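You operate a simulated robot arm through the tools that you are given. There is no shell and no other tool. Be economical: measure what you need, move in short steps, check, and stop when the job is done.

The job below is to be done with a simulated robot arm. You get a single attempt, and the scene is never put back.

Task
Share out the filter cans on the white table. At the end: the filter can marked "No. 7" from the white table is on top of the button tin (marked "BUTTONS"); the filter can that says "No. 6" from the white table is in the blue bucket; the filter can that says "No. 10" from the white table is on top of the peg tin (marked "PEGS"); the green cell from the white table stands on top of the warming hood; whatever was shut is shut again. Leave all else as you found it, and nothing knocked over.

The check looks at the end state, three seconds after you hand in, the way a careful person would. Anything else that was tipped, shoved, dropped, spilled or broken makes it a failure.

Robot
A 6-joint arm with a two-finger parallel gripper, fixed in place. Base frame: the origin is at the foot of the arm, x ahead of it, y to its left, z up; the work surface is at about z = 0.78. Units: m, degrees, N and s.
With the tool pointing down near the work surface it reaches from about 0.26 to 0.68 m from the base axis. Its first joint turns from -66.0 to 66.0 degrees. Payload 2.9 kg.
The TCP is the grasp point between the finger pads, 0.03 m short of the fingertips. In the tool frame z runs along the fingers and y along their closing line. Largest opening 0.11 m; finger width 0.02, thickness 0.01; the body of the gripper, 0.048 by 0.112 m, starts 0.055 m behind the TCP.
Orientation is that of the tool frame in the base frame, as [roll, pitch, yaw] about the fixed x, y, z axes, in that order (R = Rz(yaw) Ry(pitch) Rx(roll)). With the fingers straight down and closing along the base's y, the tool's x points along the base's -x, its y along +y and its z along -z.

Tools
- The arm moves only by the tool drive_tool. Its argument "moves" is a list that holds one entry, the list of rows, each a list of 7 numbers: the shift along the tool's x, y, z in units of 50 mm (1.0 is 50 mm), then the turn, a rotation vector about the tool's x, y, z in units of 6 degrees (1.0 is 6 degrees), then the gripper command, from -1 (fully open) to 1 (shut), values between in proportion. In form: [[[tx, ty, tz, wx, wy, wz, grip], ...]]. A call has 1 to 8 rows; each row shifts and turns the commanded pose from where the row before left it, along the tool's axes as they then stand. A call with a number of a shift or a turn outside -1 to 1 is refused whole. Rows are played at 5 a second. More than 0.05 m and 8.6 degrees between two rows, or a gripper value outside its range, and nothing of the call is played. Where a pose cannot be reached the arm comes as near as it can. A force on the tool above 40 N (or 10 N above the force at the start of the call, whichever is more), or a blocked arm, ends the call early, and 0.2 s more pass. Each finger travels about 0.108 m/s and halts on what it meets, pressing with about 35 N; the grip force reading is that of the motor and also rises with nothing between the fingers. The clock runs only during rows and for 0.2 s after the last one: add rows that do not move to give the fingers time. It gives the time, the measured TCP pose, the force on the tool (base axes), the opening and the grip force at its end, in the units of the frame above (readings bear some noise), with the torque about the TCP (base axes, N m) and any sound that the robot's microphone picked up.
- Cameras (640 x 400 px; columns grow to the right, rows downward): "scene" is fixed at [0.0878, 0.4468, 1.3838]; the picture's right is [-0.61, -0.79, 0.00], its down [-0.46, 0.36, -0.81] and it looks along [0.64, -0.50, -0.58] (base axes); focal length 214 px, centre (320, 200). "wrist" rides on the gripper at [0.072, 0.017, -0.103] in the tool frame; the picture's right is [-0.23, 0.97, 0.00], its down [-0.76, -0.18, -0.62] and it looks along [-0.61, -0.14, 0.78] (tool axes); focal length 222 px, centre (320, 200).
- camera(camera): a new picture of that camera. No time passes.
- measure_at(camera, pixels): for up to 12 pixels [column, row] of the newest picture of that camera ("zoom" is the newest enlarged one), the place [x, y, z] in the base frame of the surface seen there, good to about 0.002 m. No time passes.
- enlarge(camera, box): a new picture of the part [left, top, right, bottom] of that camera's present view, enlarged. No time passes.
- finish_job(): hands the job in; it is judged then, once.

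Keep the steps short. Do not move on a guess: measure, check each grasp and each placing, and mend mistakes. In all there are 80 turns and 54 pictures (those below and enlarged ones count). Leave the gripper open and the arm clear of the work at the hand-in unless told otherwise, and finish with a single line.

The tools are called after "Request:" as name(argument=value, ...) on one line, values as JSON. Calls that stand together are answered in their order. drive_tool: Moves the arm, as the interface text tells. Its arguments: {"type":"object","properties":{"moves":{"type":"array","items":{"type":"array","items":{"type":"array","items":{"type":"number"}}}}},"required":["moves"]} The other tools are called the same way: camera (camera) takes a picture; measure_at (camera, pixels) gives the place of the surface under pixels of a picture; enlarge (camera, box) takes an enlarged picture of a part of a camera's view; finish_job () hands the job in.

At the start:

```text
clock: 0.0
position: [0.4507, 0.0786, 1.2395]
tool_rot: [179.9, 0.1, 180.0]
wrist_force: [-1.4, -0.5, -0.5]
wrist_torque: [0.0, 0.05, 0.0]
opening: 0.1099
finger_force: 0.0
```

scene: 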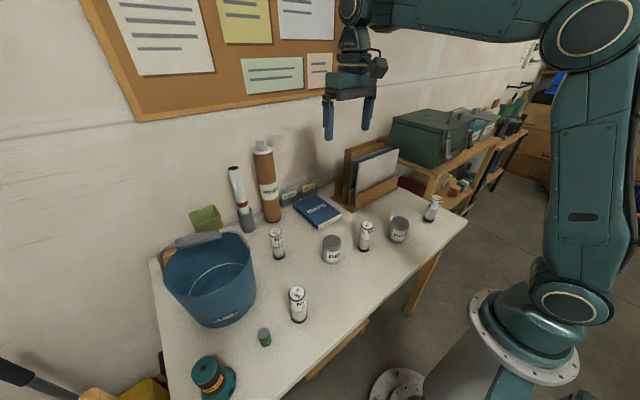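
wrist: 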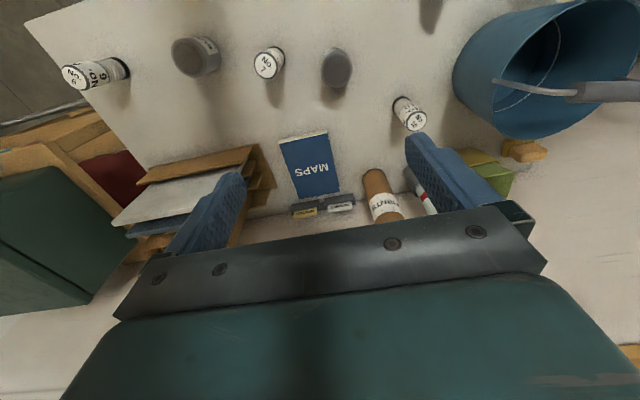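

I'll look closer at the table to read labels and find objects.

Request:
enlarge(camera="scene", box=[240, 180, 460, 340])

Request:
enlarge(camera="scene", box=[140, 200, 320, 400])

Request:
enlarge(camera="wrist", box=[50, 20, 450, 220])

```text
2.50 times, centred on (350, 260) of scene
```

zoom: 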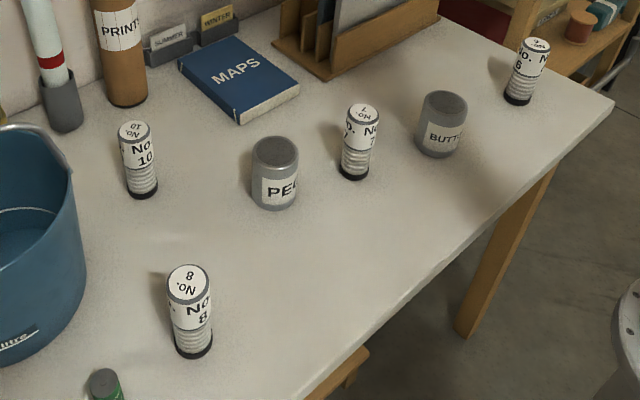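

```text
2.00 times, centred on (230, 300) of scene
```

zoom: 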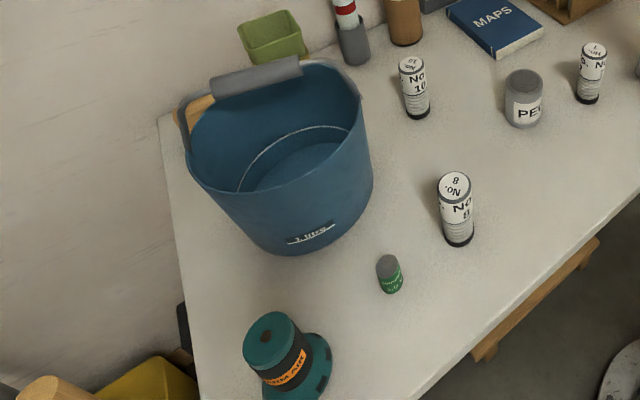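

```text
1.60 times, centred on (250, 120) of wrist
```

zoom: 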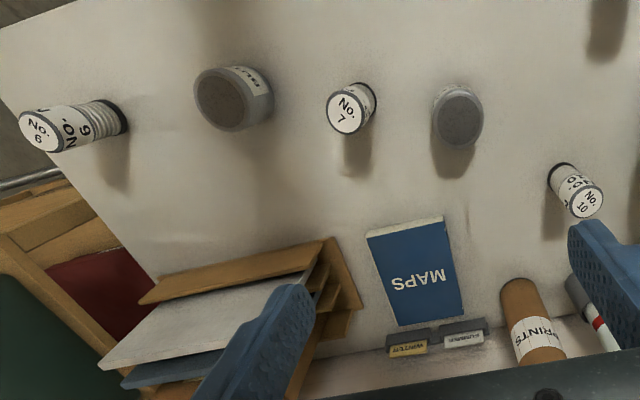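

Next I read the teal object's label and the cell, and measure objects.

Request:
enlarge(camera="scene", box=[180, 320, 290, 400])

Request:
measure_at(camera="scene", pixels=[[275, 231], [363, 225], [433, 200], [331, 240], [399, 221], [297, 291], [264, 331], [208, 367], [206, 362], [265, 345], [228, 385], [220, 292]])

```text
5.00 times, centred on (235, 360) of scene
```

zoom: 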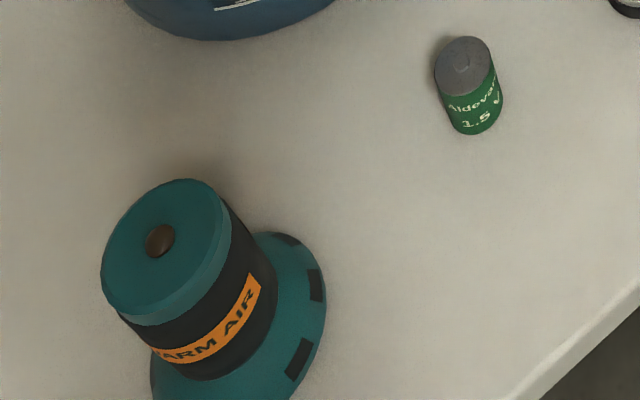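

```text
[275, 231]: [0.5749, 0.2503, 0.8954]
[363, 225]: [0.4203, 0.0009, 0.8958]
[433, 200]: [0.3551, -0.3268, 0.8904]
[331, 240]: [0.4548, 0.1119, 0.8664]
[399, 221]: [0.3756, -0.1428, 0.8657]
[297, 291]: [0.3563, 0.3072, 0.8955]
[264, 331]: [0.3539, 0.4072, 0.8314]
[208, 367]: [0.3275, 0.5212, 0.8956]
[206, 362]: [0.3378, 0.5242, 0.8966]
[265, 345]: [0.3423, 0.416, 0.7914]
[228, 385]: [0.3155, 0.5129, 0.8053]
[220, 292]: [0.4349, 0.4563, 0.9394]
```

Measuring the bucket rim and interior, and finer top points.

Request:
measure_at(camera="scene", pixels=[[166, 265], [195, 299], [235, 285], [254, 268], [246, 236], [205, 288], [215, 290], [225, 280], [190, 237], [210, 300], [220, 318], [250, 300]])

Request:
enlarge(camera="scene", box=[150, 210, 270, 330])

```text
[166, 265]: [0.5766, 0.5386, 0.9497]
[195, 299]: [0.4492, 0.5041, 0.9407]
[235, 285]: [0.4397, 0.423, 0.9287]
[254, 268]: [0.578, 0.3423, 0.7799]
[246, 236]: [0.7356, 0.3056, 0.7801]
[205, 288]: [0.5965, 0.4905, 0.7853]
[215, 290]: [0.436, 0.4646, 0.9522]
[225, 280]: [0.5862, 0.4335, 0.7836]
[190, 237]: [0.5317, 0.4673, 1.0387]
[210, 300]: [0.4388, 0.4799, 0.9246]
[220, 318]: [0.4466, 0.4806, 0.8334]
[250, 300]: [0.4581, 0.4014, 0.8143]
```

```text
3.33 times, centred on (210, 270) of scene
```

zoom: 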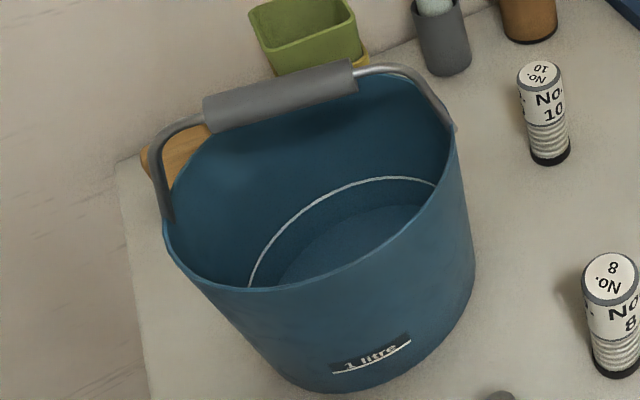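

The bucket's handle stands up over its middle; I measure handle, rim and floor.

Request:
measure_at(camera="zoom", pixels=[[453, 122], [168, 212], [280, 95], [345, 75], [215, 110], [205, 278], [330, 278], [440, 175], [390, 75], [165, 150], [390, 220], [155, 165]])

Request:
measure_at(camera="scene", pixels=[[236, 235], [248, 246]])

```text
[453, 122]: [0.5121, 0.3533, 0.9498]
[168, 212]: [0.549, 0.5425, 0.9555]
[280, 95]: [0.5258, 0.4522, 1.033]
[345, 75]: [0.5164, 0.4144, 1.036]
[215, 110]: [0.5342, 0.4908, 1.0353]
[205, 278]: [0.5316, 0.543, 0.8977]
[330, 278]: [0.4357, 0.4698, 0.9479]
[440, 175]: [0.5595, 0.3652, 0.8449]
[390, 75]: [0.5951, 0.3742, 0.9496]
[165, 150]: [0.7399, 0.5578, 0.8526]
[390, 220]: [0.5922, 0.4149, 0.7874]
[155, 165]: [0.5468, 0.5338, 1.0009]
```

```text
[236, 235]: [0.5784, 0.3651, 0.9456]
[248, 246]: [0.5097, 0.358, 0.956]
```

Zooming to get precise tops of the cans/tins and the gripper's shape.

Request:
enlarge(camera="scene", box=[290, 0, 420, 150])

Request:
enlarge(camera="scene", box=[310, 185, 450, 275])

```text
2.67 times, centred on (355, 75) of scene
```

zoom: 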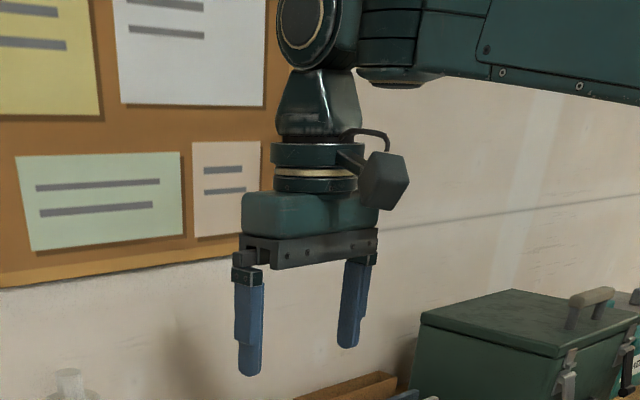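

```text
4.44 times, centred on (380, 230) of scene
```

zoom: 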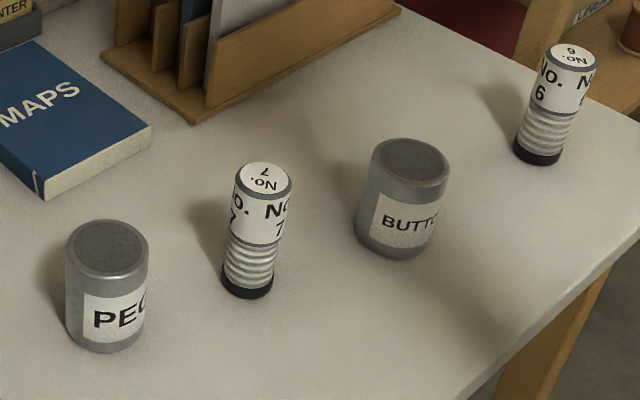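

Request:
measure_at(camera="zoom", pixels=[[108, 248], [72, 252], [146, 248], [265, 178], [239, 180], [290, 178], [412, 158], [374, 160], [449, 160], [573, 54], [549, 54], [595, 57]])

Request:
enlarge(camera="scene", box=[180, 220, 320, 400])

```text
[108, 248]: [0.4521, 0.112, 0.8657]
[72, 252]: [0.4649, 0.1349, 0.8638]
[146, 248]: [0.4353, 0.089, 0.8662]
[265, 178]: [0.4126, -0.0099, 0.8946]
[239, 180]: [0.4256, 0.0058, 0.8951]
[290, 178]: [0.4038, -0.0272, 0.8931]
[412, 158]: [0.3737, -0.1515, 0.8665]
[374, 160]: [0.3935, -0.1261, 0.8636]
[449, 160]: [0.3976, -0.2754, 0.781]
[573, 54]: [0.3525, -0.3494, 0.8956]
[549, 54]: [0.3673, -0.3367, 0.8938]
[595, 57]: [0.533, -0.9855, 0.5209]
```

```text
2.22 times, centred on (250, 310) of scene
```

zoom: 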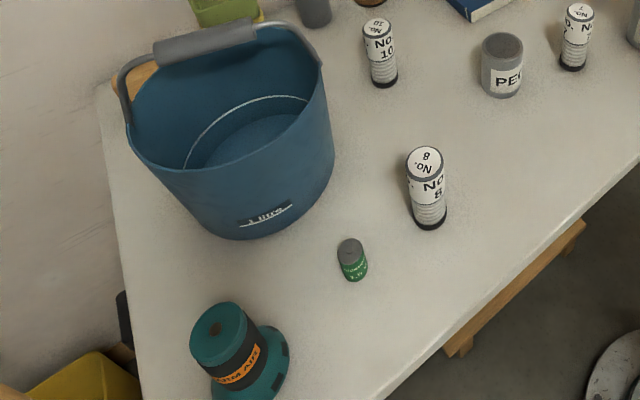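

Request:
measure_at(camera="zoom", pixels=[[349, 246], [339, 250], [362, 245], [217, 330], [217, 306], [195, 345], [245, 322], [222, 362], [216, 329], [215, 338], [378, 27], [425, 160]])

Request:
drive_tool(moves=[[[0.75, -0.9, 1, 0, 0, 0, -0.1], [0, -0.85, 1, 0, 0, 0, -0.1], [0, 0, 1, 0, 0, 0, -0.1], [0, 0, 1, 0, 0, 0, -0.1], [0, 0, 0, 0, 0, 0, -0.1]]])

```text
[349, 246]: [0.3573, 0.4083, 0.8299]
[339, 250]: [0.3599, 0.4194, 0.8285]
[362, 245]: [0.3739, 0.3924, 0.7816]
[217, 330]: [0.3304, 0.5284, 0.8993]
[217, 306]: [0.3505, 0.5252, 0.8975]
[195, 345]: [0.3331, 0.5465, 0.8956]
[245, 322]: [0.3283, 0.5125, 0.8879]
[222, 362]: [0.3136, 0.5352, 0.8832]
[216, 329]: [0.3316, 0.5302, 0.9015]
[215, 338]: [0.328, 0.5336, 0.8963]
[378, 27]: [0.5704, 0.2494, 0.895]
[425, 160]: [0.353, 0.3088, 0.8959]
```

```text
refused: row 1 steps farther than a row can; nothing moved
```

Rows too long; I split them. Going above No. 7 at about z 1.0.

Request:
drive_tool(moves=[[[0.24, -0.6, 0.7, 0, 0, 0, -0.1], [0.24, -0.6, 0.7, 0, 0, 0, -0.1], [0.24, -0.58, 0.7, 0, 0, 0, -0.1], [0, 0, 0.9, 0, 0, 0, -0.1], [0, 0, 0.9, 0, 0, 0, -0.1], [0, 0, 0.5, 0, 0, 0, -0.1], [0, 0, 0, 0, 0, 0, -0.1]]])

Request:
camera(camera="wrist")

```text
clock: 1.6
position: [0.4157, -0.0095, 1.0188]
tool_rot: [179.9, 0.0, 180.0]
wrist_force: [0.4, -0.5, 0.1]
wrist_torque: [0.01, -0.03, -0.02]
opening: 0.0609
finger_force: 0.1
```

```text
43 pictures are left
```

wrist: 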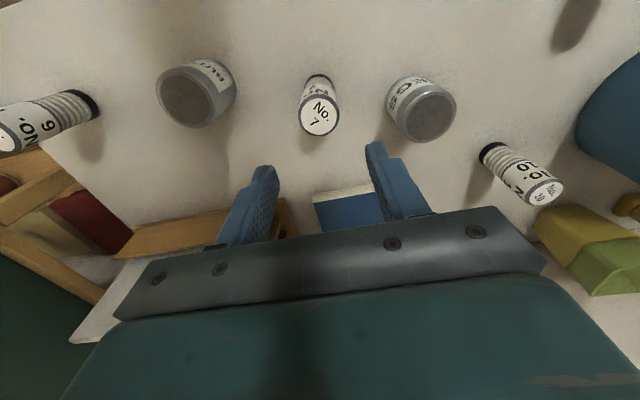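

Checking centres from the wrist view of No. 7, No. 10, and tins.

Request:
measure_at(camera="wrist", pixels=[[300, 117], [339, 116], [320, 134], [319, 101], [159, 100], [213, 100], [187, 127], [186, 77], [405, 119], [455, 116], [430, 141], [428, 93]])

```text
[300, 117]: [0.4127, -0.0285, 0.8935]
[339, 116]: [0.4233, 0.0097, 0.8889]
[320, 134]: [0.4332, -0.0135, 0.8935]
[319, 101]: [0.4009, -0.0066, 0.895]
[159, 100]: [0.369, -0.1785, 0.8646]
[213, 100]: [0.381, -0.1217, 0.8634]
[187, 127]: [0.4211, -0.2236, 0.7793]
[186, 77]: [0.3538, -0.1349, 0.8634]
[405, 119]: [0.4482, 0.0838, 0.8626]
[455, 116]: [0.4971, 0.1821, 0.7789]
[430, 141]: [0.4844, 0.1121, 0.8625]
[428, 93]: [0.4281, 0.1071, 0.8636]
```

No. 7 centre ≈ (0.416, −0.010); the gripper is right above. Descending to z 0.872 and gripping.

Request:
drive_tool(moves=[[[0, 0, 1, 0, 0, 0, -0.1], [0, 0, 1, 0, 0, 0, -0.1], [0, 0, 0.9, 0, 0, 0, -0.1], [0, 0, 0, 0, 0, 0, -0.1], [0, 0, 0, 0, 0, 0, 0.6], [0, 0, 0, 0, 0, 0, 0.6], [0, 0, 0, 0, 0, 0, 0.6]]])

```text
clock: 3.2
position: [0.4181, -0.0115, 0.8714]
tool_rot: [179.9, -0.1, 179.9]
wrist_force: [0.4, -0.3, -1.2]
wrist_torque: [0.01, -0.02, 0.01]
opening: 0.0411
finger_force: 35.2
```

Gripped at 0.041. Lifting 0.12 and moving above the button tin.

Request:
drive_tool(moves=[[[0, 0, -0.8, 0, 0, 0, 0.6], [0, 0, -0.8, 0, 0, 0, 0.6], [0, 0, -0.8, 0, 0, 0, 0.6], [0.26, -0.92, 0, 0, 0, 0, 0.6], [0.26, -0.92, 0, 0, 0, 0, 0.6], [0.26, -0.92, 0, 0, 0, 0, 0.6], [0, 0, 0, 0, 0, 0, 0.6]]])

Request:
camera(camera="wrist")

Request:
enlarge(camera="scene", box=[350, 140, 470, 260])

```text
clock: 4.8
position: [0.3791, -0.1473, 0.9929]
tool_rot: [179.9, -0.1, 180.0]
wrist_force: [0.1, 0.3, -1.2]
wrist_torque: [-0.01, -0.01, -0.02]
opening: 0.0408
finger_force: 34.4
```

```text
42 pictures are left
```

wrist: 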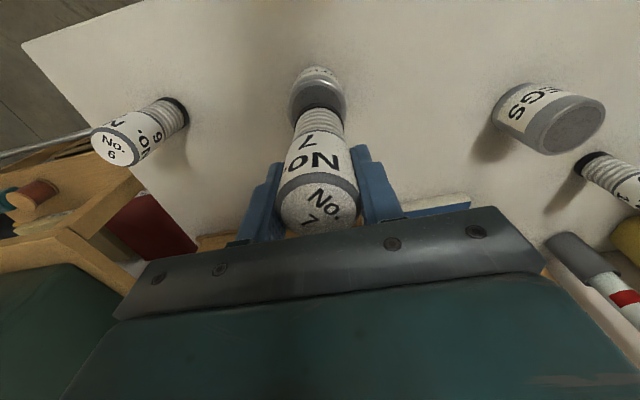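

```text
3.33 times, centred on (410, 200) of scene
```

zoom: 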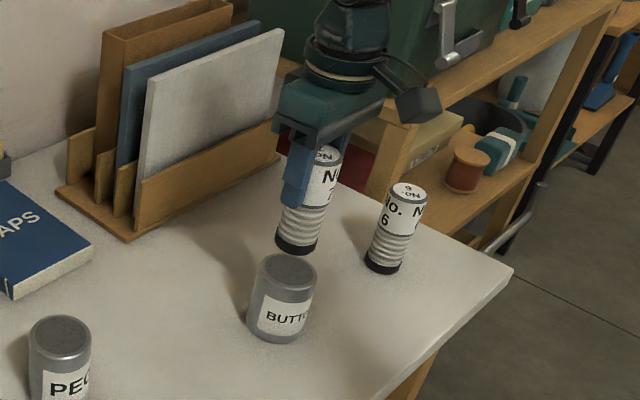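

Verifying the button tin's top centre in this unobstructed zoom.

Request:
measure_at(camera="zoom", pixels=[[259, 270], [316, 270], [287, 257], [287, 284], [287, 270], [296, 249]])

Request:
measure_at(camera="wrist", pixels=[[290, 100], [346, 97], [315, 82], [318, 212], [280, 210], [358, 205]])

```text
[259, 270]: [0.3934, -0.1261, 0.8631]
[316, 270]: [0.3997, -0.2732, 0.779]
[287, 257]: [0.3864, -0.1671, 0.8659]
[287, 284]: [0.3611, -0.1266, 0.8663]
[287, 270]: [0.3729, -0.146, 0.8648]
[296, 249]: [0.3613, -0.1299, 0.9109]
```

```text
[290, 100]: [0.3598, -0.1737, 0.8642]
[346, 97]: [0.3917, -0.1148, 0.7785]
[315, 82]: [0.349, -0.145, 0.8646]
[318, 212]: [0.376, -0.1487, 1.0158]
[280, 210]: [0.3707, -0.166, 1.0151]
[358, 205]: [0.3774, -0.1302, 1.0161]
```

Tin centre ≈ (0.375, −0.149). A small shift and lower about 35 mm.

Request:
drive_tool(moves=[[[0.06, -0.04, 0.4, 0, 0, 0, 0.6], [0, 0, 0.24, 0, 0, 0, 0.6], [0, 0, 0.05, 0, 0, 0, 0.6], [0, 0, 0, 0, 0, 0, 0.6]]])

```text
clock: 5.8
position: [0.3755, -0.1486, 0.9582]
tool_rot: [179.9, 0.1, 180.0]
wrist_force: [0.2, 0.4, -1.7]
wrist_torque: [-0.01, -0.01, -0.03]
opening: 0.0407
finger_force: 35.4
```

Request:
drive_tool(moves=[[[0, 0, 0.03, 0, 0, 0, 0.6], [0, 0, 0.03, 0, 0, 0, 0.6], [0, 0, 0, 0, 0, 0, 0.6]]])

Request:
enlarge(camera="scene", box=[370, 160, 430, 250])

```text
clock: 6.6
position: [0.375, -0.1487, 0.9556]
tool_rot: [180.0, 0.1, -180.0]
wrist_force: [-2.6, 0.6, 16.0]
wrist_torque: [0.11, 0.4, 0.0]
opening: 0.041
finger_force: 34.4
```

```text
4.44 times, centred on (400, 205) of scene
```

zoom: 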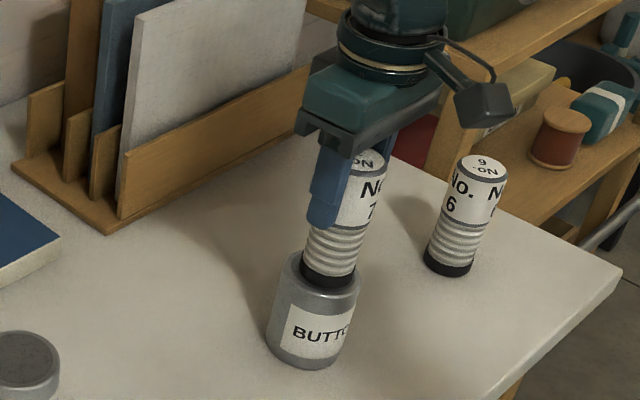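

Contact felt (16 N) with the can on the tin. Easing off slightly and opening, then rising.

Request:
drive_tool(moves=[[[0, 0, -0.02, 0, 0, 0, 0.6], [0, 0, 0, 0, 0, 0, 0], [0, 0, 0, 0, 0, 0, -0.1], [0, 0, 0, 0, 0, 0, -0.1], [0, 0, -0.6, 0, 0, 0, -0.1], [0, 0, -1, 0, 0, 0, -0.1], [0, 0, -1, 0, 0, 0, -0.1], [0, 0, 0, 0, 0, 0, -0.1]]])

Request:
camera(camera="wrist")

```text
clock: 8.4
position: [0.3754, -0.1493, 1.0882]
tool_rot: [179.8, 0.1, 180.0]
wrist_force: [0.5, -0.1, 0.3]
wrist_torque: [0.01, 0.0, 0.01]
opening: 0.0606
finger_force: 0.0
```

```text
39 pictures are left
```

wrist: 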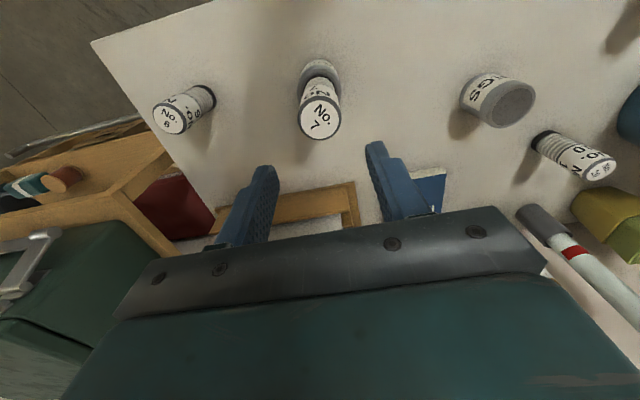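

No. 7 stands on the button tin. Measuring No. 6, the PEGS tin and No. 10 from here.

Request:
measure_at(camera="wrist", pixels=[[154, 119], [169, 119], [170, 133], [169, 104], [490, 103], [535, 104], [513, 103], [512, 127], [514, 82], [600, 170]])

```text
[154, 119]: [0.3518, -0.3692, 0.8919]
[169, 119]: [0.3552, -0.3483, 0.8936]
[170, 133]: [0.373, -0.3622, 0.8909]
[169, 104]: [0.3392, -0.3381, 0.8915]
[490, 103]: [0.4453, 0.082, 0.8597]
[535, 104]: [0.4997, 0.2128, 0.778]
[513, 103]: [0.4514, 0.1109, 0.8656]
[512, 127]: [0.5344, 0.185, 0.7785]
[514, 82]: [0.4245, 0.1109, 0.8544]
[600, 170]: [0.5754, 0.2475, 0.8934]
```

Moving above No. 6 at (0.355, −0.3485).

Request:
drive_tool(moves=[[[0.1, -0.99, 0, 0, 0, 0, -0.1], [0.1, -0.99, 0, 0, 0, 0, -0.1], [0.1, -0.99, 0, 0, 0, 0, -0.1], [0.1, -0.99, 0, 0, 0, 0, -0.1], [0, 0, 1, 0, 0, 0, -0.1], [0, 0, 1, 0, 0, 0, -0.1], [0, 0, 0, 0, 0, 0, -0.1]]])

Request:
camera(camera="wrist")

```text
clock: 10.0
position: [0.3561, -0.3516, 0.984]
tool_rot: [-180.0, -0.1, -180.0]
wrist_force: [-0.4, 0.1, -0.1]
wrist_torque: [-0.01, 0.0, -0.05]
opening: 0.0605
finger_force: 0.0
```

```text
38 pictures are left
```

wrist: 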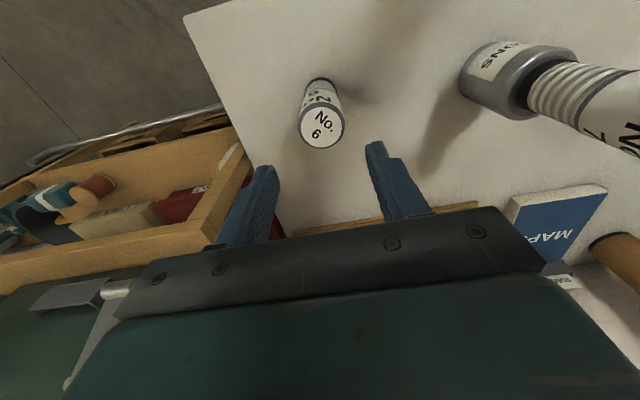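

Aligned; descending to z 0.88 and gripping.

Request:
drive_tool(moves=[[[0, 0.05, 0.9, 0, 0, 0, -0.1], [0, 0, 0.9, 0, 0, 0, -0.1], [0, 0, 0.28, 0, 0, 0, -0.1], [0, 0, 0, 0, 0, 0, 0.6], [0, 0, 0, 0, 0, 0, 0.6], [0, 0, 0, 0, 0, 0, 0.6]]])

```text
clock: 11.4
position: [0.3552, -0.3466, 0.8812]
tool_rot: [179.9, 0.0, 179.9]
wrist_force: [0.1, 0.4, -0.1]
wrist_torque: [-0.02, 0.01, -0.01]
opening: 0.0411
finger_force: 34.8
```

Gripped at 0.041. Lifting straight up by 0.3.

Request:
drive_tool(moves=[[[0, 0, -0.6, 0, 0, 0, 0.6], [0, 0, -0.9, 0, 0, 0, 0.6], [0, 0, -1, 0, 0, 0, 0.6], [0, 0, -1, 0, 0, 0, 0.6], [0, 0, -1, 0, 0, 0, 0.6], [0, 0, -1, 0, 0, 0, 0.6], [0, 0, -0.5, 0, 0, 0, 0.6], [0, 0, 0, 0, 0, 0, 0.6]]])

```text
clock: 13.2
position: [0.3533, -0.3459, 1.1864]
tool_rot: [179.9, 0.1, 179.9]
wrist_force: [0.1, 0.0, -1.8]
wrist_torque: [-0.03, 0.0, -0.03]
opening: 0.0411
finger_force: 34.7
```

Traversing toward the bucket at height.

Request:
drive_tool(moves=[[[-0.1, 0.98, 0, 0, 0, 0, 0.6], [-0.1, 0.98, 0, 0, 0, 0, 0.6], [-0.1, 0.98, 0, 0, 0, 0, 0.6], [-0.1, 0.98, 0, 0, 0, 0, 0.6], [-0.1, 0.98, 0, 0, 0, 0, 0.6], [-0.1, 0.98, 0, 0, 0, 0, 0.6], [-0.1, 0.98, 0, 0, 0, 0, 0.6], [-0.1, 0.98, 0, 0, 0, 0, 0.6]]])

Request:
drive_tool(moves=[[[-0.1, 0.98, 0, 0, 0, 0, 0.6], [-0.1, 0.98, 0, 0, 0, 0, 0.6], [-0.1, 0.98, 0, 0, 0, 0, 0.6], [-0.1, 0.98, 0, 0, 0, 0, 0.6], [-0.1, 0.98, 0, 0, 0, 0, 0.6], [-0.1, 0.98, 0, 0, 0, 0, 0.6], [-0.1, 0.98, 0, 0, 0, 0, 0.6], [0, 0, 0, 0, 0, 0, 0.6]]])

Request:
camera(camera="wrist")

Request:
camera(camera="scene")

```text
clock: 15.0
position: [0.3904, 0.0485, 1.186]
tool_rot: [179.9, 0.1, 179.8]
wrist_force: [-0.1, 0.1, -1.2]
wrist_torque: [-0.04, 0.0, 0.01]
opening: 0.0409
finger_force: 35.5
```

```text
clock: 16.8
position: [0.4282, 0.3889, 1.1796]
tool_rot: [-179.9, 0.0, -179.9]
wrist_force: [0.5, -0.6, -1.9]
wrist_torque: [0.01, -0.01, 0.03]
opening: 0.0409
finger_force: 35.4
```

```text
37 pictures are left
```

wrist: 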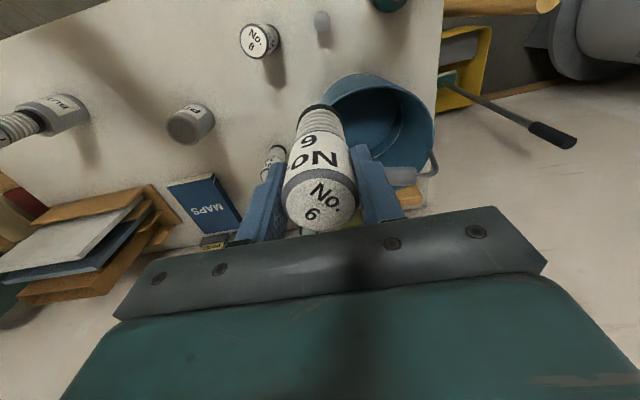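

```text
36 pictures are left
```

scene: 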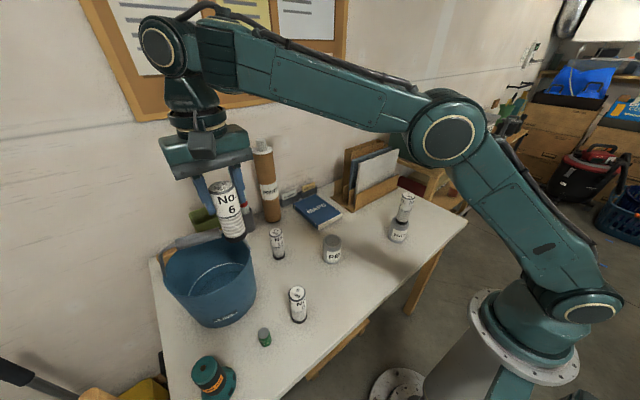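

No. 6 held. Moving over the near half of the bucket, turning 10° to line up with the handle and tilting 5° away from it.

Request:
drive_tool(moves=[[[-0.48, 0.69, 0, 0, 0, 0, 0.6], [-0.48, 0.69, 0, 0, 0, 0, 0.6], [0, 0, 0, 0, 0, 0.9, 0.6], [0, 0, 0, 0, 0, 0.83, 0.6], [0, 0, 0, 0, -0.83, 0, 0.6], [0, 0, 0, 0, 0, 0, 0.6], [0, 0, 0, 0, 0, 0, 0.6]]])

Request:
camera(camera="wrist")

Request:
enlarge(camera="scene", box=[130, 120, 290, 320])

```text
clock: 18.4
position: [0.4468, 0.4139, 1.1674]
tool_rot: [180.0, 5.0, 169.6]
wrist_force: [-0.2, 0.0, -1.6]
wrist_torque: [-0.03, 0.0, -0.03]
opening: 0.0408
finger_force: 35.0
out of reach, approached as far as the arm can: row 1, 2
```

```text
35 pictures are left
```

wrist: 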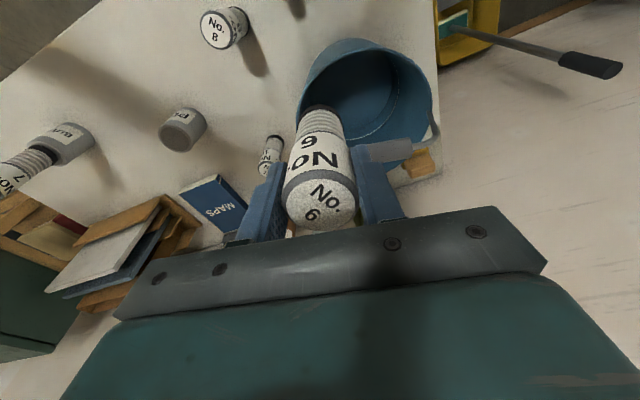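

```text
2.00 times, centred on (210, 220) of scene
```

zoom: 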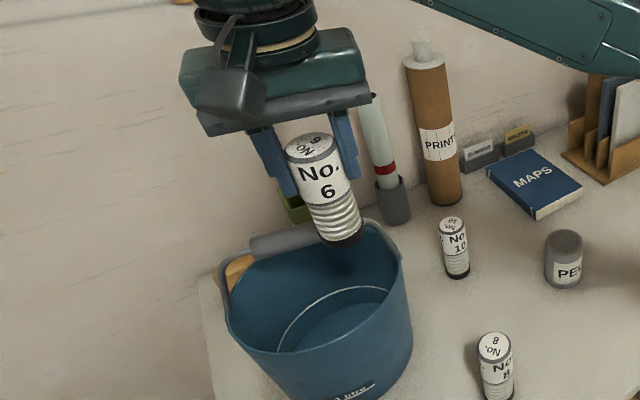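

At this height the spot is out of reach (only at 0.447, 0.414). The reach grows lower down, so I descend ~80 mm (can bottom stays above the rim) and read.

Request:
drive_tool(moves=[[[0, 0, 0.6, 0, 0, 0, 0.6], [0, 0, 0.6, 0, 0, 0, 0.6], [0, 0, 0.3, 0, 0, 0, 0.6], [0, 0, 0, 0, 0, 0, 0.6]]])

```text
clock: 19.4
position: [0.4549, 0.4123, 1.0945]
tool_rot: [179.9, 5.0, 169.7]
wrist_force: [-1.2, -0.1, -0.6]
wrist_torque: [0.01, -0.02, 0.02]
opening: 0.0409
finger_force: 34.8
```

Now reach is fine; moving sideways over the near half-opening.

Request:
drive_tool(moves=[[[-0.12, 0.49, 0, 0, 0, 0, 0.6], [-0.12, 0.49, 0, 0, 0, 0, 0.6], [0, 0, 0, 0, 0, 0, 0.6], [0, 0, 0, 0, 0, 0, 0.6]]])

Request:
camera(camera="wrist")

Request:
enlarge(camera="scene", box=[130, 150, 270, 340])

```text
clock: 20.4
position: [0.4666, 0.4496, 1.0946]
tool_rot: [179.9, 5.0, 169.6]
wrist_force: [0.0, -0.1, -1.3]
wrist_torque: [-0.02, 0.02, 0.04]
opening: 0.0407
finger_force: 35.0
out of reach, approached as far as the arm can: row 2
```

```text
33 pictures are left
```

wrist: 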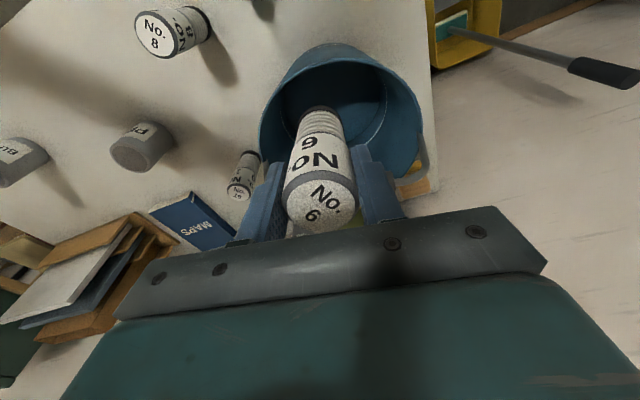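

```text
2.11 times, centred on (200, 245) of scene
```

zoom: 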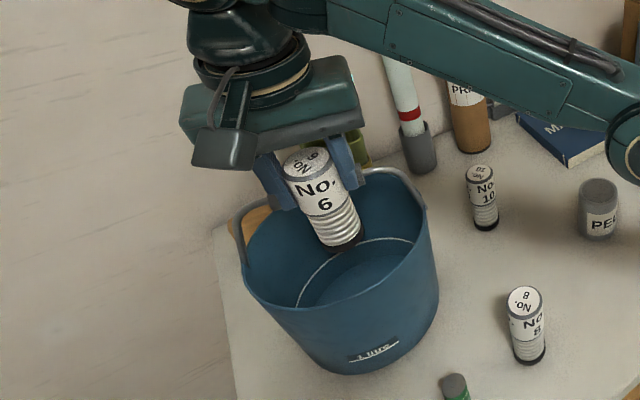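

Can is over the opening, in front of the handle. Descending into the bucket in steps.

Request:
drive_tool(moves=[[[0.03, 0, 0.5, 0, 0, 0, 0.6], [0.03, 0.05, 0.5, 0, 0, 0, 0.6], [0.03, 0.05, 0.5, 0, 0, 0, 0.6], [0.03, 0.05, 0.5, 0, 0, 0, 0.6], [0.03, 0, 0.5, 0, 0, 0, 0.6], [0, 0, 0, 0, 0, 0, 0.6]]])

Request:
enlarge(camera="scene", box=[130, 150, 270, 340])

Request:
camera(camera="wrist")

```text
clock: 21.8
position: [0.4696, 0.4564, 0.9687]
tool_rot: [179.9, 4.9, 169.6]
wrist_force: [-0.2, -0.2, -2.0]
wrist_torque: [0.0, 0.03, 0.03]
opening: 0.0408
finger_force: 35.0
```

```text
2.11 times, centred on (200, 245) of scene
```

zoom: 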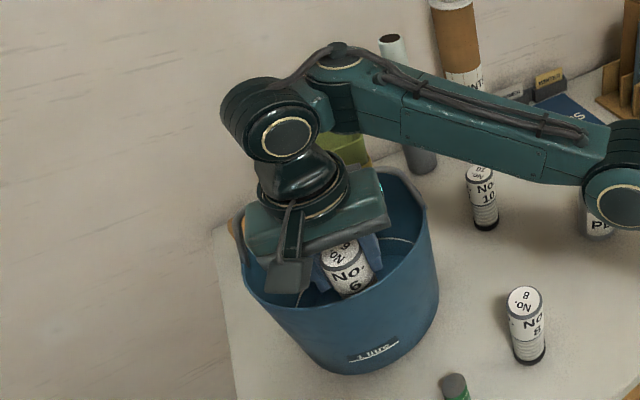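

```text
30 pictures are left
```

wrist: 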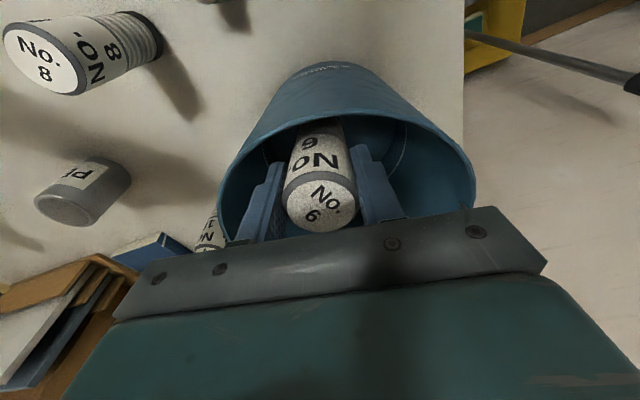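

Clear all round. Lowering to z ≈ 0.91 (gripper body just above the rim).

Request:
drive_tool(moves=[[[0, 0, 0.5, 0, 0, 0, 0.6], [0, 0, 0.4, 0, 0, 0, 0.6], [0, 0, 0.24, 0, 0, 0, 0.6], [0, 0, 0, 0, 0, 0, 0.6]]])

Request:
enlarge(camera="scene", box=[160, 200, 270, 340])

```text
clock: 22.8
position: [0.4692, 0.4483, 0.9213]
tool_rot: [-180.0, 4.7, 169.6]
wrist_force: [1.1, 0.8, -0.5]
wrist_torque: [-0.04, 0.08, 0.03]
opening: 0.0408
finger_force: 35.4
out of reach, approached as far as the arm can: row 3
```

```text
2.86 times, centred on (215, 270) of scene
```

zoom: 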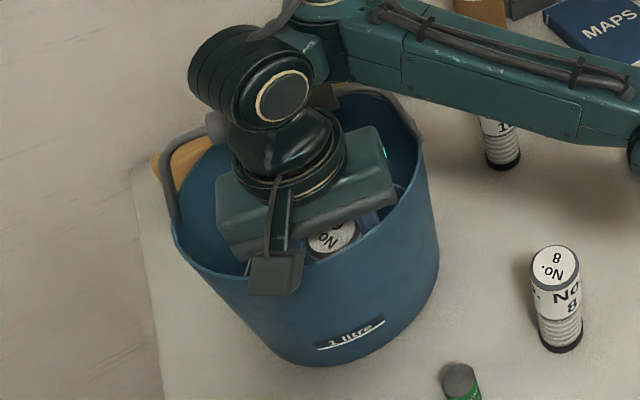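

Stopped at z 0.921 by reach with the tilt. There's spare clearance to the handle, so I reduce the tilt toward vertical while nudging toward the centre, then check.

Request:
drive_tool(moves=[[[-0.06, 0, 0, 0, 0.4, 0, 0.6], [-0.06, 0, 0, 0, 0.4, 0, 0.6], [0, 0, 0, 0, 0, 0, 0.6]]])

```text
clock: 23.6
position: [0.4747, 0.4479, 0.9211]
tool_rot: [179.8, 0.1, 169.6]
wrist_force: [-0.5, 0.3, -0.8]
wrist_torque: [-0.02, -0.01, 0.01]
opening: 0.0407
finger_force: 34.8
```

Vertical works. Lowering 20 mm more.

Request:
drive_tool(moves=[[[0, 0, 0.2, 0, 0, 0, 0.6], [0, 0, 0.2, 0, 0, 0, 0.6], [0, 0, 0, 0, 0, 0, 0.6]]])

Request:
enlarge(camera="scene", box=[160, 200, 270, 340])

Request:
camera(camera="wrist")

```text
clock: 24.4
position: [0.4758, 0.4475, 0.9024]
tool_rot: [179.9, 0.3, 169.6]
wrist_force: [-0.8, -0.7, -0.9]
wrist_torque: [0.0, 0.01, -0.02]
opening: 0.0406
finger_force: 35.2
```

```text
2.86 times, centred on (215, 270) of scene
```

zoom: 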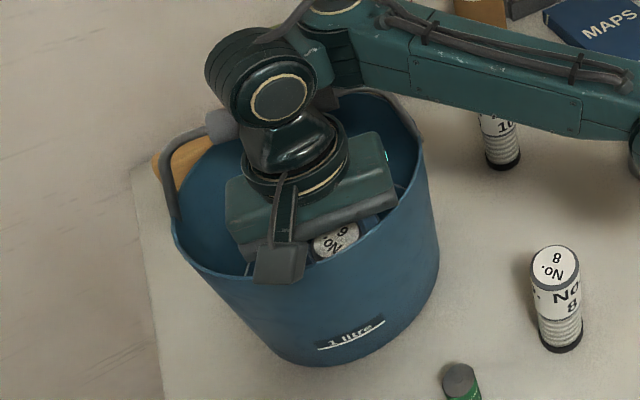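

```text
27 pictures are left
```

wrist: 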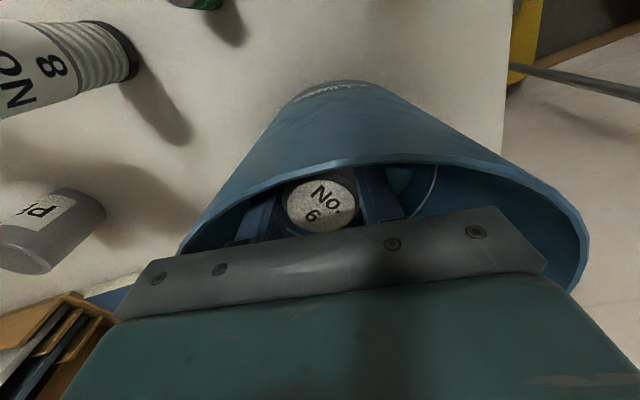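

Lowering 3 mm more and releasing (about 13 mm drop, upright).

Request:
drive_tool(moves=[[[0, 0, 0.05, 0, 0, 0, 0.6], [0, 0, 0, 0, 0, 0, 0.6], [0, 0, 0, 0, 0, 0, -0.1], [0, 0, 0, 0, 0, 0, -0.1], [0, 0, 0, 0, 0, 0, -0.1]]])

Request:
camera(camera="wrist")

```text
clock: 25.6
position: [0.4741, 0.4475, 0.8986]
tool_rot: [179.9, 0.2, 169.7]
wrist_force: [-0.4, 0.0, 0.1]
wrist_torque: [-0.01, -0.01, 0.01]
opening: 0.0604
finger_force: 0.0
```

```text
26 pictures are left
```

wrist: 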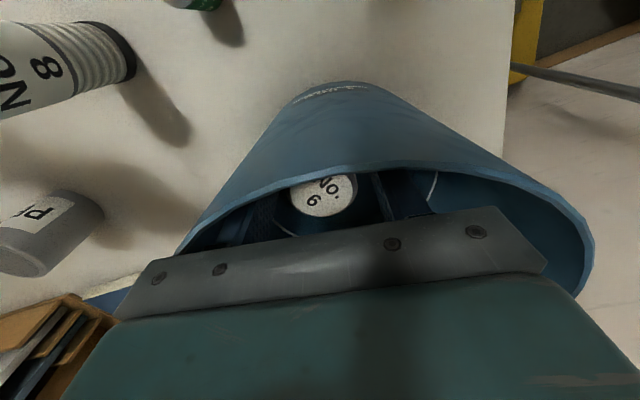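

No. 6 dropped in. Rising straight up, then back toward the base.

Request:
drive_tool(moves=[[[0, 0, -0.6, 0, 0, 0, -0.1], [0, 0, -0.8, 0, 0, 0, -0.1], [0.1, -0.1, -0.8, 0, 0, 0, -0.1], [0.3, -0.3, -0.8, 0, 0, 0, -0.1], [0.6, -0.5, -0.5, 0, 0, 0, -0.1], [0.6, -0.5, -0.5, 0, 0, 0, -0.1], [0, 0, 0, 0, 0, -0.87, -0.1], [0, 0, 0, 0, 0, -0.87, -0.1]]])

Request:
camera(camera="scene")

Request:
camera(camera="wrist")

```text
clock: 27.4
position: [0.3912, 0.4018, 1.1048]
tool_rot: [179.9, 0.1, -179.8]
wrist_force: [-0.6, 0.4, 0.5]
wrist_torque: [-0.01, -0.04, -0.01]
opening: 0.0603
finger_force: 0.1
out of reach, approached as far as the arm can: row 6
```

```text
25 pictures are left
```

scene: 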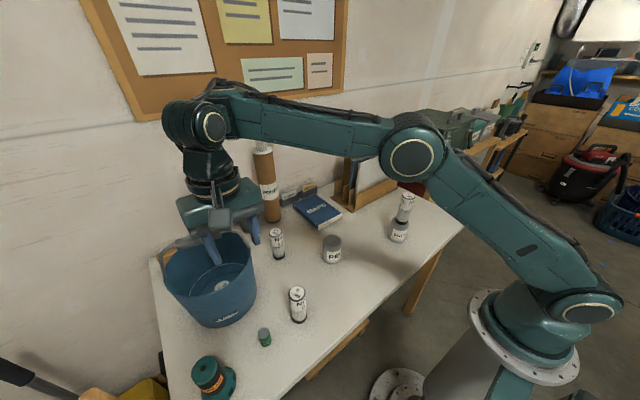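

```text
24 pictures are left
```

wrist: 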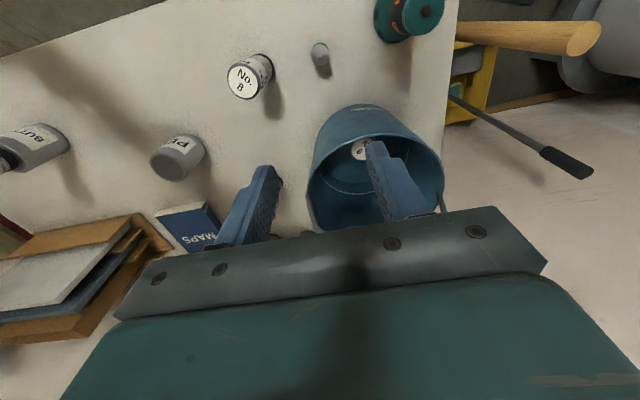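

No. 6 is in the bucket, handle unchanged. Now No. 10: measuring it and the nearby tubes.

Request:
measure_at(camera="scene", pixels=[[275, 230], [271, 231], [280, 230], [269, 200], [262, 180], [275, 200], [242, 195], [248, 225], [278, 250], [295, 195], [244, 215], [218, 288]])

Request:
enlarge(camera="scene", box=[150, 200, 290, 330])

```text
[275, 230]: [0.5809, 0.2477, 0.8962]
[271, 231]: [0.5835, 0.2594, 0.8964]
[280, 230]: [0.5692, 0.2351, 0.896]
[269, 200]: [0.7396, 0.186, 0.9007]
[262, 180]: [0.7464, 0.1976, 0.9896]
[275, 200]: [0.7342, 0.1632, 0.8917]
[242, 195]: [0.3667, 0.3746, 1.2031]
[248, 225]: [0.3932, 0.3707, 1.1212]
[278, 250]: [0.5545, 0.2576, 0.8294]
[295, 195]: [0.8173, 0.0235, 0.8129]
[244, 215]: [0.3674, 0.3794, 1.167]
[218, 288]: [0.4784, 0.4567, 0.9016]
```

```text
3.08 times, centred on (220, 265) of scene
```

zoom: 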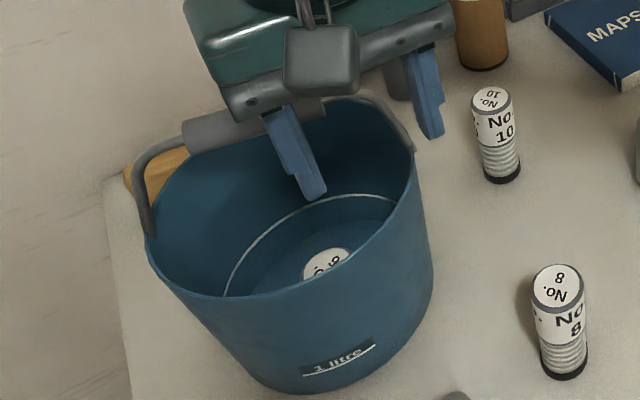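

Moving away in −y first, then out over No. 10 at (0.576, 0.248).

Request:
drive_tool(moves=[[[0, -0.8, 0, 0, 0, 0, -0.1], [0, -0.8, 0, 0, 0, 0, -0.1], [0, -0.8, 0, 0, 0, 0, -0.1], [-0.6, -0.68, 0, 0, 0, 0, -0.1], [-0.8, 0, 0.5, 0, 0, 0, -0.1], [-0.8, 0, 0.5, 0, 0, 0, -0.1], [-0.8, 0, 0.5, 0, 0, 0, -0.1], [-0.6, 0, 0.2, 0, 0, 0, -0.1]]])

Request:
camera(camera="wrist")

```text
clock: 29.2
position: [0.5941, 0.2723, 1.0566]
tool_rot: [179.9, 0.3, -179.9]
wrist_force: [-0.3, -0.9, 1.2]
wrist_torque: [0.01, -0.03, 0.06]
opening: 0.0603
finger_force: 0.0
out of reach, approached as far as the arm can: row 1, 2, 3, 8
```

```text
22 pictures are left
```

wrist: 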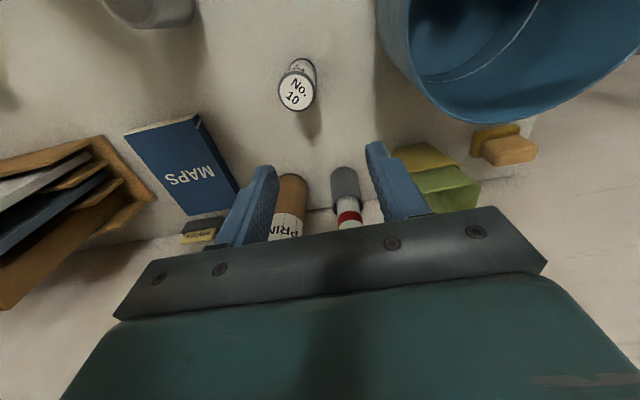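

Request:
measure_at(camera="wrist", pixels=[[297, 91], [280, 91], [314, 92], [298, 109], [298, 75]])

```text
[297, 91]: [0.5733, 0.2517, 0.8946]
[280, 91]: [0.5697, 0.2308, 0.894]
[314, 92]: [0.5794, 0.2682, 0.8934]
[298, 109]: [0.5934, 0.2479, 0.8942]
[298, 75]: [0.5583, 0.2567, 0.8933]
```

Centre (0.575, 0.251). Correct laterally, lower to z≈0.94, and read.

Request:
drive_tool(moves=[[[0.38, -0.42, 0, 0, 0, 0, -0.1], [0, 0, 0.8, 0, 0, 0, -0.1], [0, 0, 0.6, 0, 0, 0, -0.1], [0, 0, 0, 0, 0, 0, -0.1]]])

```text
clock: 30.2
position: [0.5707, 0.2508, 0.9879]
tool_rot: [-180.0, 0.2, -179.9]
wrist_force: [-0.4, 0.6, -0.5]
wrist_torque: [0.0, 0.01, 0.01]
opening: 0.0604
finger_force: 0.1
```

Request:
drive_tool(moves=[[[-0.08, 0, 0.8, 0, 0, 0, -0.1], [0, 0, 0.8, 0, 0, 0, -0.1], [0, 0, 0.7, 0, 0, 0, -0.1], [0, 0, 0, 0, 0, 0, -0.1], [0, 0, 0, 0, 0, 0, 0.6], [0, 0, 0, 0, 0, 0, 0.6], [0, 0, 0, 0, 0, 0, 0.6]]])

```text
clock: 31.8
position: [0.5762, 0.2494, 0.8703]
tool_rot: [180.0, 0.2, -180.0]
wrist_force: [-0.3, 0.6, -0.5]
wrist_torque: [-0.01, 0.02, 0.04]
opening: 0.0411
finger_force: 34.9
```

Gripped No. 10. Lifting and moving above the PEGS tin (0.453, 0.112).

Request:
drive_tool(moves=[[[0, 0, -0.8, 0, 0, 0, 0.6], [0, 0, -0.8, 0, 0, 0, 0.6], [0, 0, -0.8, 0, 0, 0, 0.6], [0.61, -0.69, 0, 0, 0, 0, 0.6], [0.61, -0.69, 0, 0, 0, 0, 0.6], [0.61, -0.69, 0, 0, 0, 0, 0.6], [0.61, -0.69, 0, 0, 0, 0, 0.6], [0, 0, 0, 0, 0, 0, 0.6]]])

Request:
enlarge(camera="scene", box=[280, 160, 380, 280])

Request:
camera(camera="wrist")

```text
clock: 33.6
position: [0.4581, 0.1098, 0.9948]
tool_rot: [180.0, 0.2, -179.8]
wrist_force: [0.0, 0.5, -0.4]
wrist_torque: [0.03, 0.01, 0.0]
opening: 0.0411
finger_force: 34.8
```

```text
3.33 times, centred on (330, 220) of scene
```

zoom: 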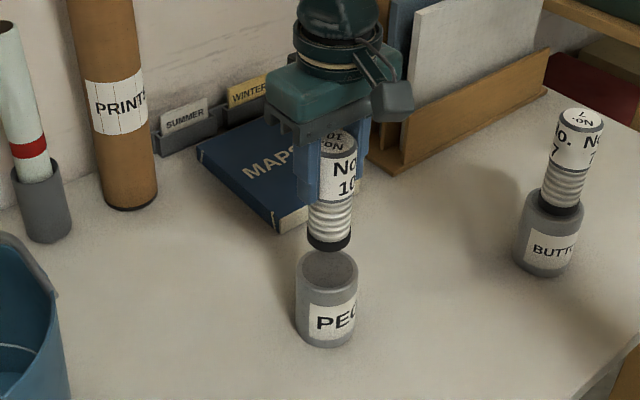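

```text
20 pictures are left
```

wrist: 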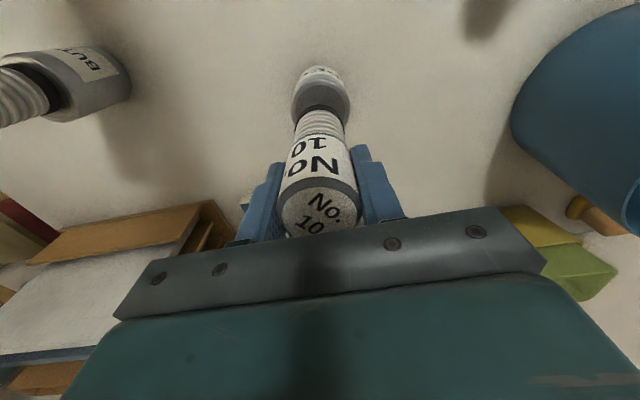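

Request:
measure_at(camera="zoom", pixels=[[300, 268], [353, 268], [327, 282], [326, 268], [327, 256]])

Request:
measure_at(camera="wrist", pixels=[[293, 100], [348, 100], [318, 84], [318, 210]])

```text
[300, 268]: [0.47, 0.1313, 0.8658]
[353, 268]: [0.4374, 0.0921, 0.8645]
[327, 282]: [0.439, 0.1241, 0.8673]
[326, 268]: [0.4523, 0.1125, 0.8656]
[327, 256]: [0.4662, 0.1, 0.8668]
```

```text
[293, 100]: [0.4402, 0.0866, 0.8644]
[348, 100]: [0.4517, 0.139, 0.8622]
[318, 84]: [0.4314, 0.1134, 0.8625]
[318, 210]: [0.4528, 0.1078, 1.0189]
```

Tin centre ≈ (0.4535, 0.113). Shifting and lowering.

Request:
drive_tool(moves=[[[0.09, 0.06, 0, 0, 0, 0, 0.6], [0, 0, 0.45, 0, 0, 0, 0.6], [0, 0, 0.23, 0, 0, 0, 0.6], [0, 0, 0.05, 0, 0, 0, 0.6], [0, 0, 0.04, 0, 0, 0, 0.6], [0, 0, 0, 0, 0, 0, 0.6]]])

```text
clock: 35.0
position: [0.4509, 0.1154, 0.956]
tool_rot: [179.8, 0.2, -180.0]
wrist_force: [-5.7, 0.1, 20.4]
wrist_torque: [-0.08, 0.45, 0.11]
opening: 0.0409
finger_force: 34.8
```

Contact at 20 N, centred within ~3 mm. Ease off, open, rise.

Request:
drive_tool(moves=[[[0, 0, -0.03, 0, 0, 0, 0.6], [0, 0, 0, 0, 0, 0, 0], [0, 0, 0, 0, 0, 0, -0.1], [0, 0, 0, 0, 0, 0, -0.1], [0, 0, -0.6, 0, 0, 0, -0.1], [0, 0, -1, 0, 0, 0, -0.1], [0, 0, -1, 0, 0, 0, -0.1], [0, 0, 0, 0, 0, 0, -0.1]]])

Request:
camera(camera="scene")

```text
clock: 36.8
position: [0.4511, 0.1161, 1.0832]
tool_rot: [-180.0, 0.1, -179.9]
wrist_force: [-0.1, 0.3, 0.1]
wrist_torque: [0.03, 0.02, -0.02]
opening: 0.0608
finger_force: 0.1
```

```text
19 pictures are left
```

scene: 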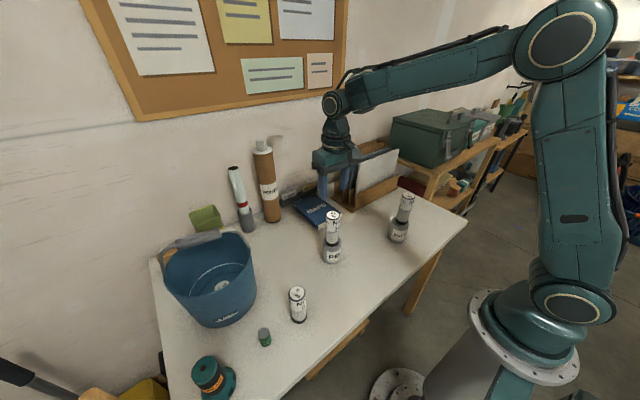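

Both cans stand well. Moving above the green cell at (0.356, 0.410).

Request:
drive_tool(moves=[[[0.3, 0.9, 0, 0, 0, 0, -0.1], [0.3, 0.9, 0, 0, 0, 0, -0.1], [0.3, 0.9, 0, 0, 0, 0, -0.1], [0.3, 0.9, 0, 0, 0, 0, -0.1], [0.3, 0.9, 0, 0, 0, 0, -0.1], [0.3, 0.9, 0, 0, 0, 0, -0.1], [0.1, 0.48, 0.6, 0, 0, 0, -0.1], [0, 0, 0, 0, 0, 0, -0.1]]])

Request:
camera(camera="wrist")

```text
clock: 38.6
position: [0.357, 0.4074, 1.0549]
tool_rot: [-179.9, 0.1, -179.8]
wrist_force: [0.9, 0.2, 0.5]
wrist_torque: [0.0, 0.01, 0.04]
opening: 0.0605
finger_force: 0.1
```

```text
18 pictures are left
```

wrist: 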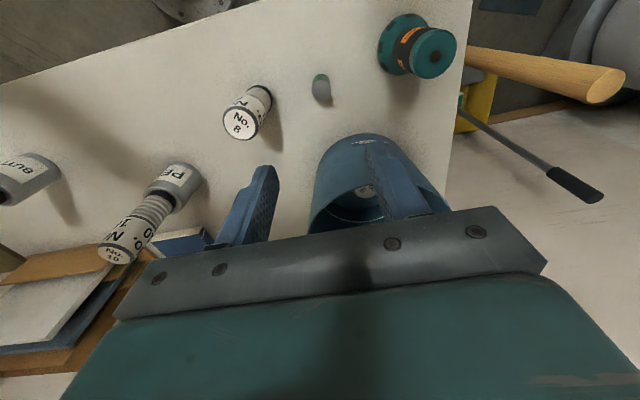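

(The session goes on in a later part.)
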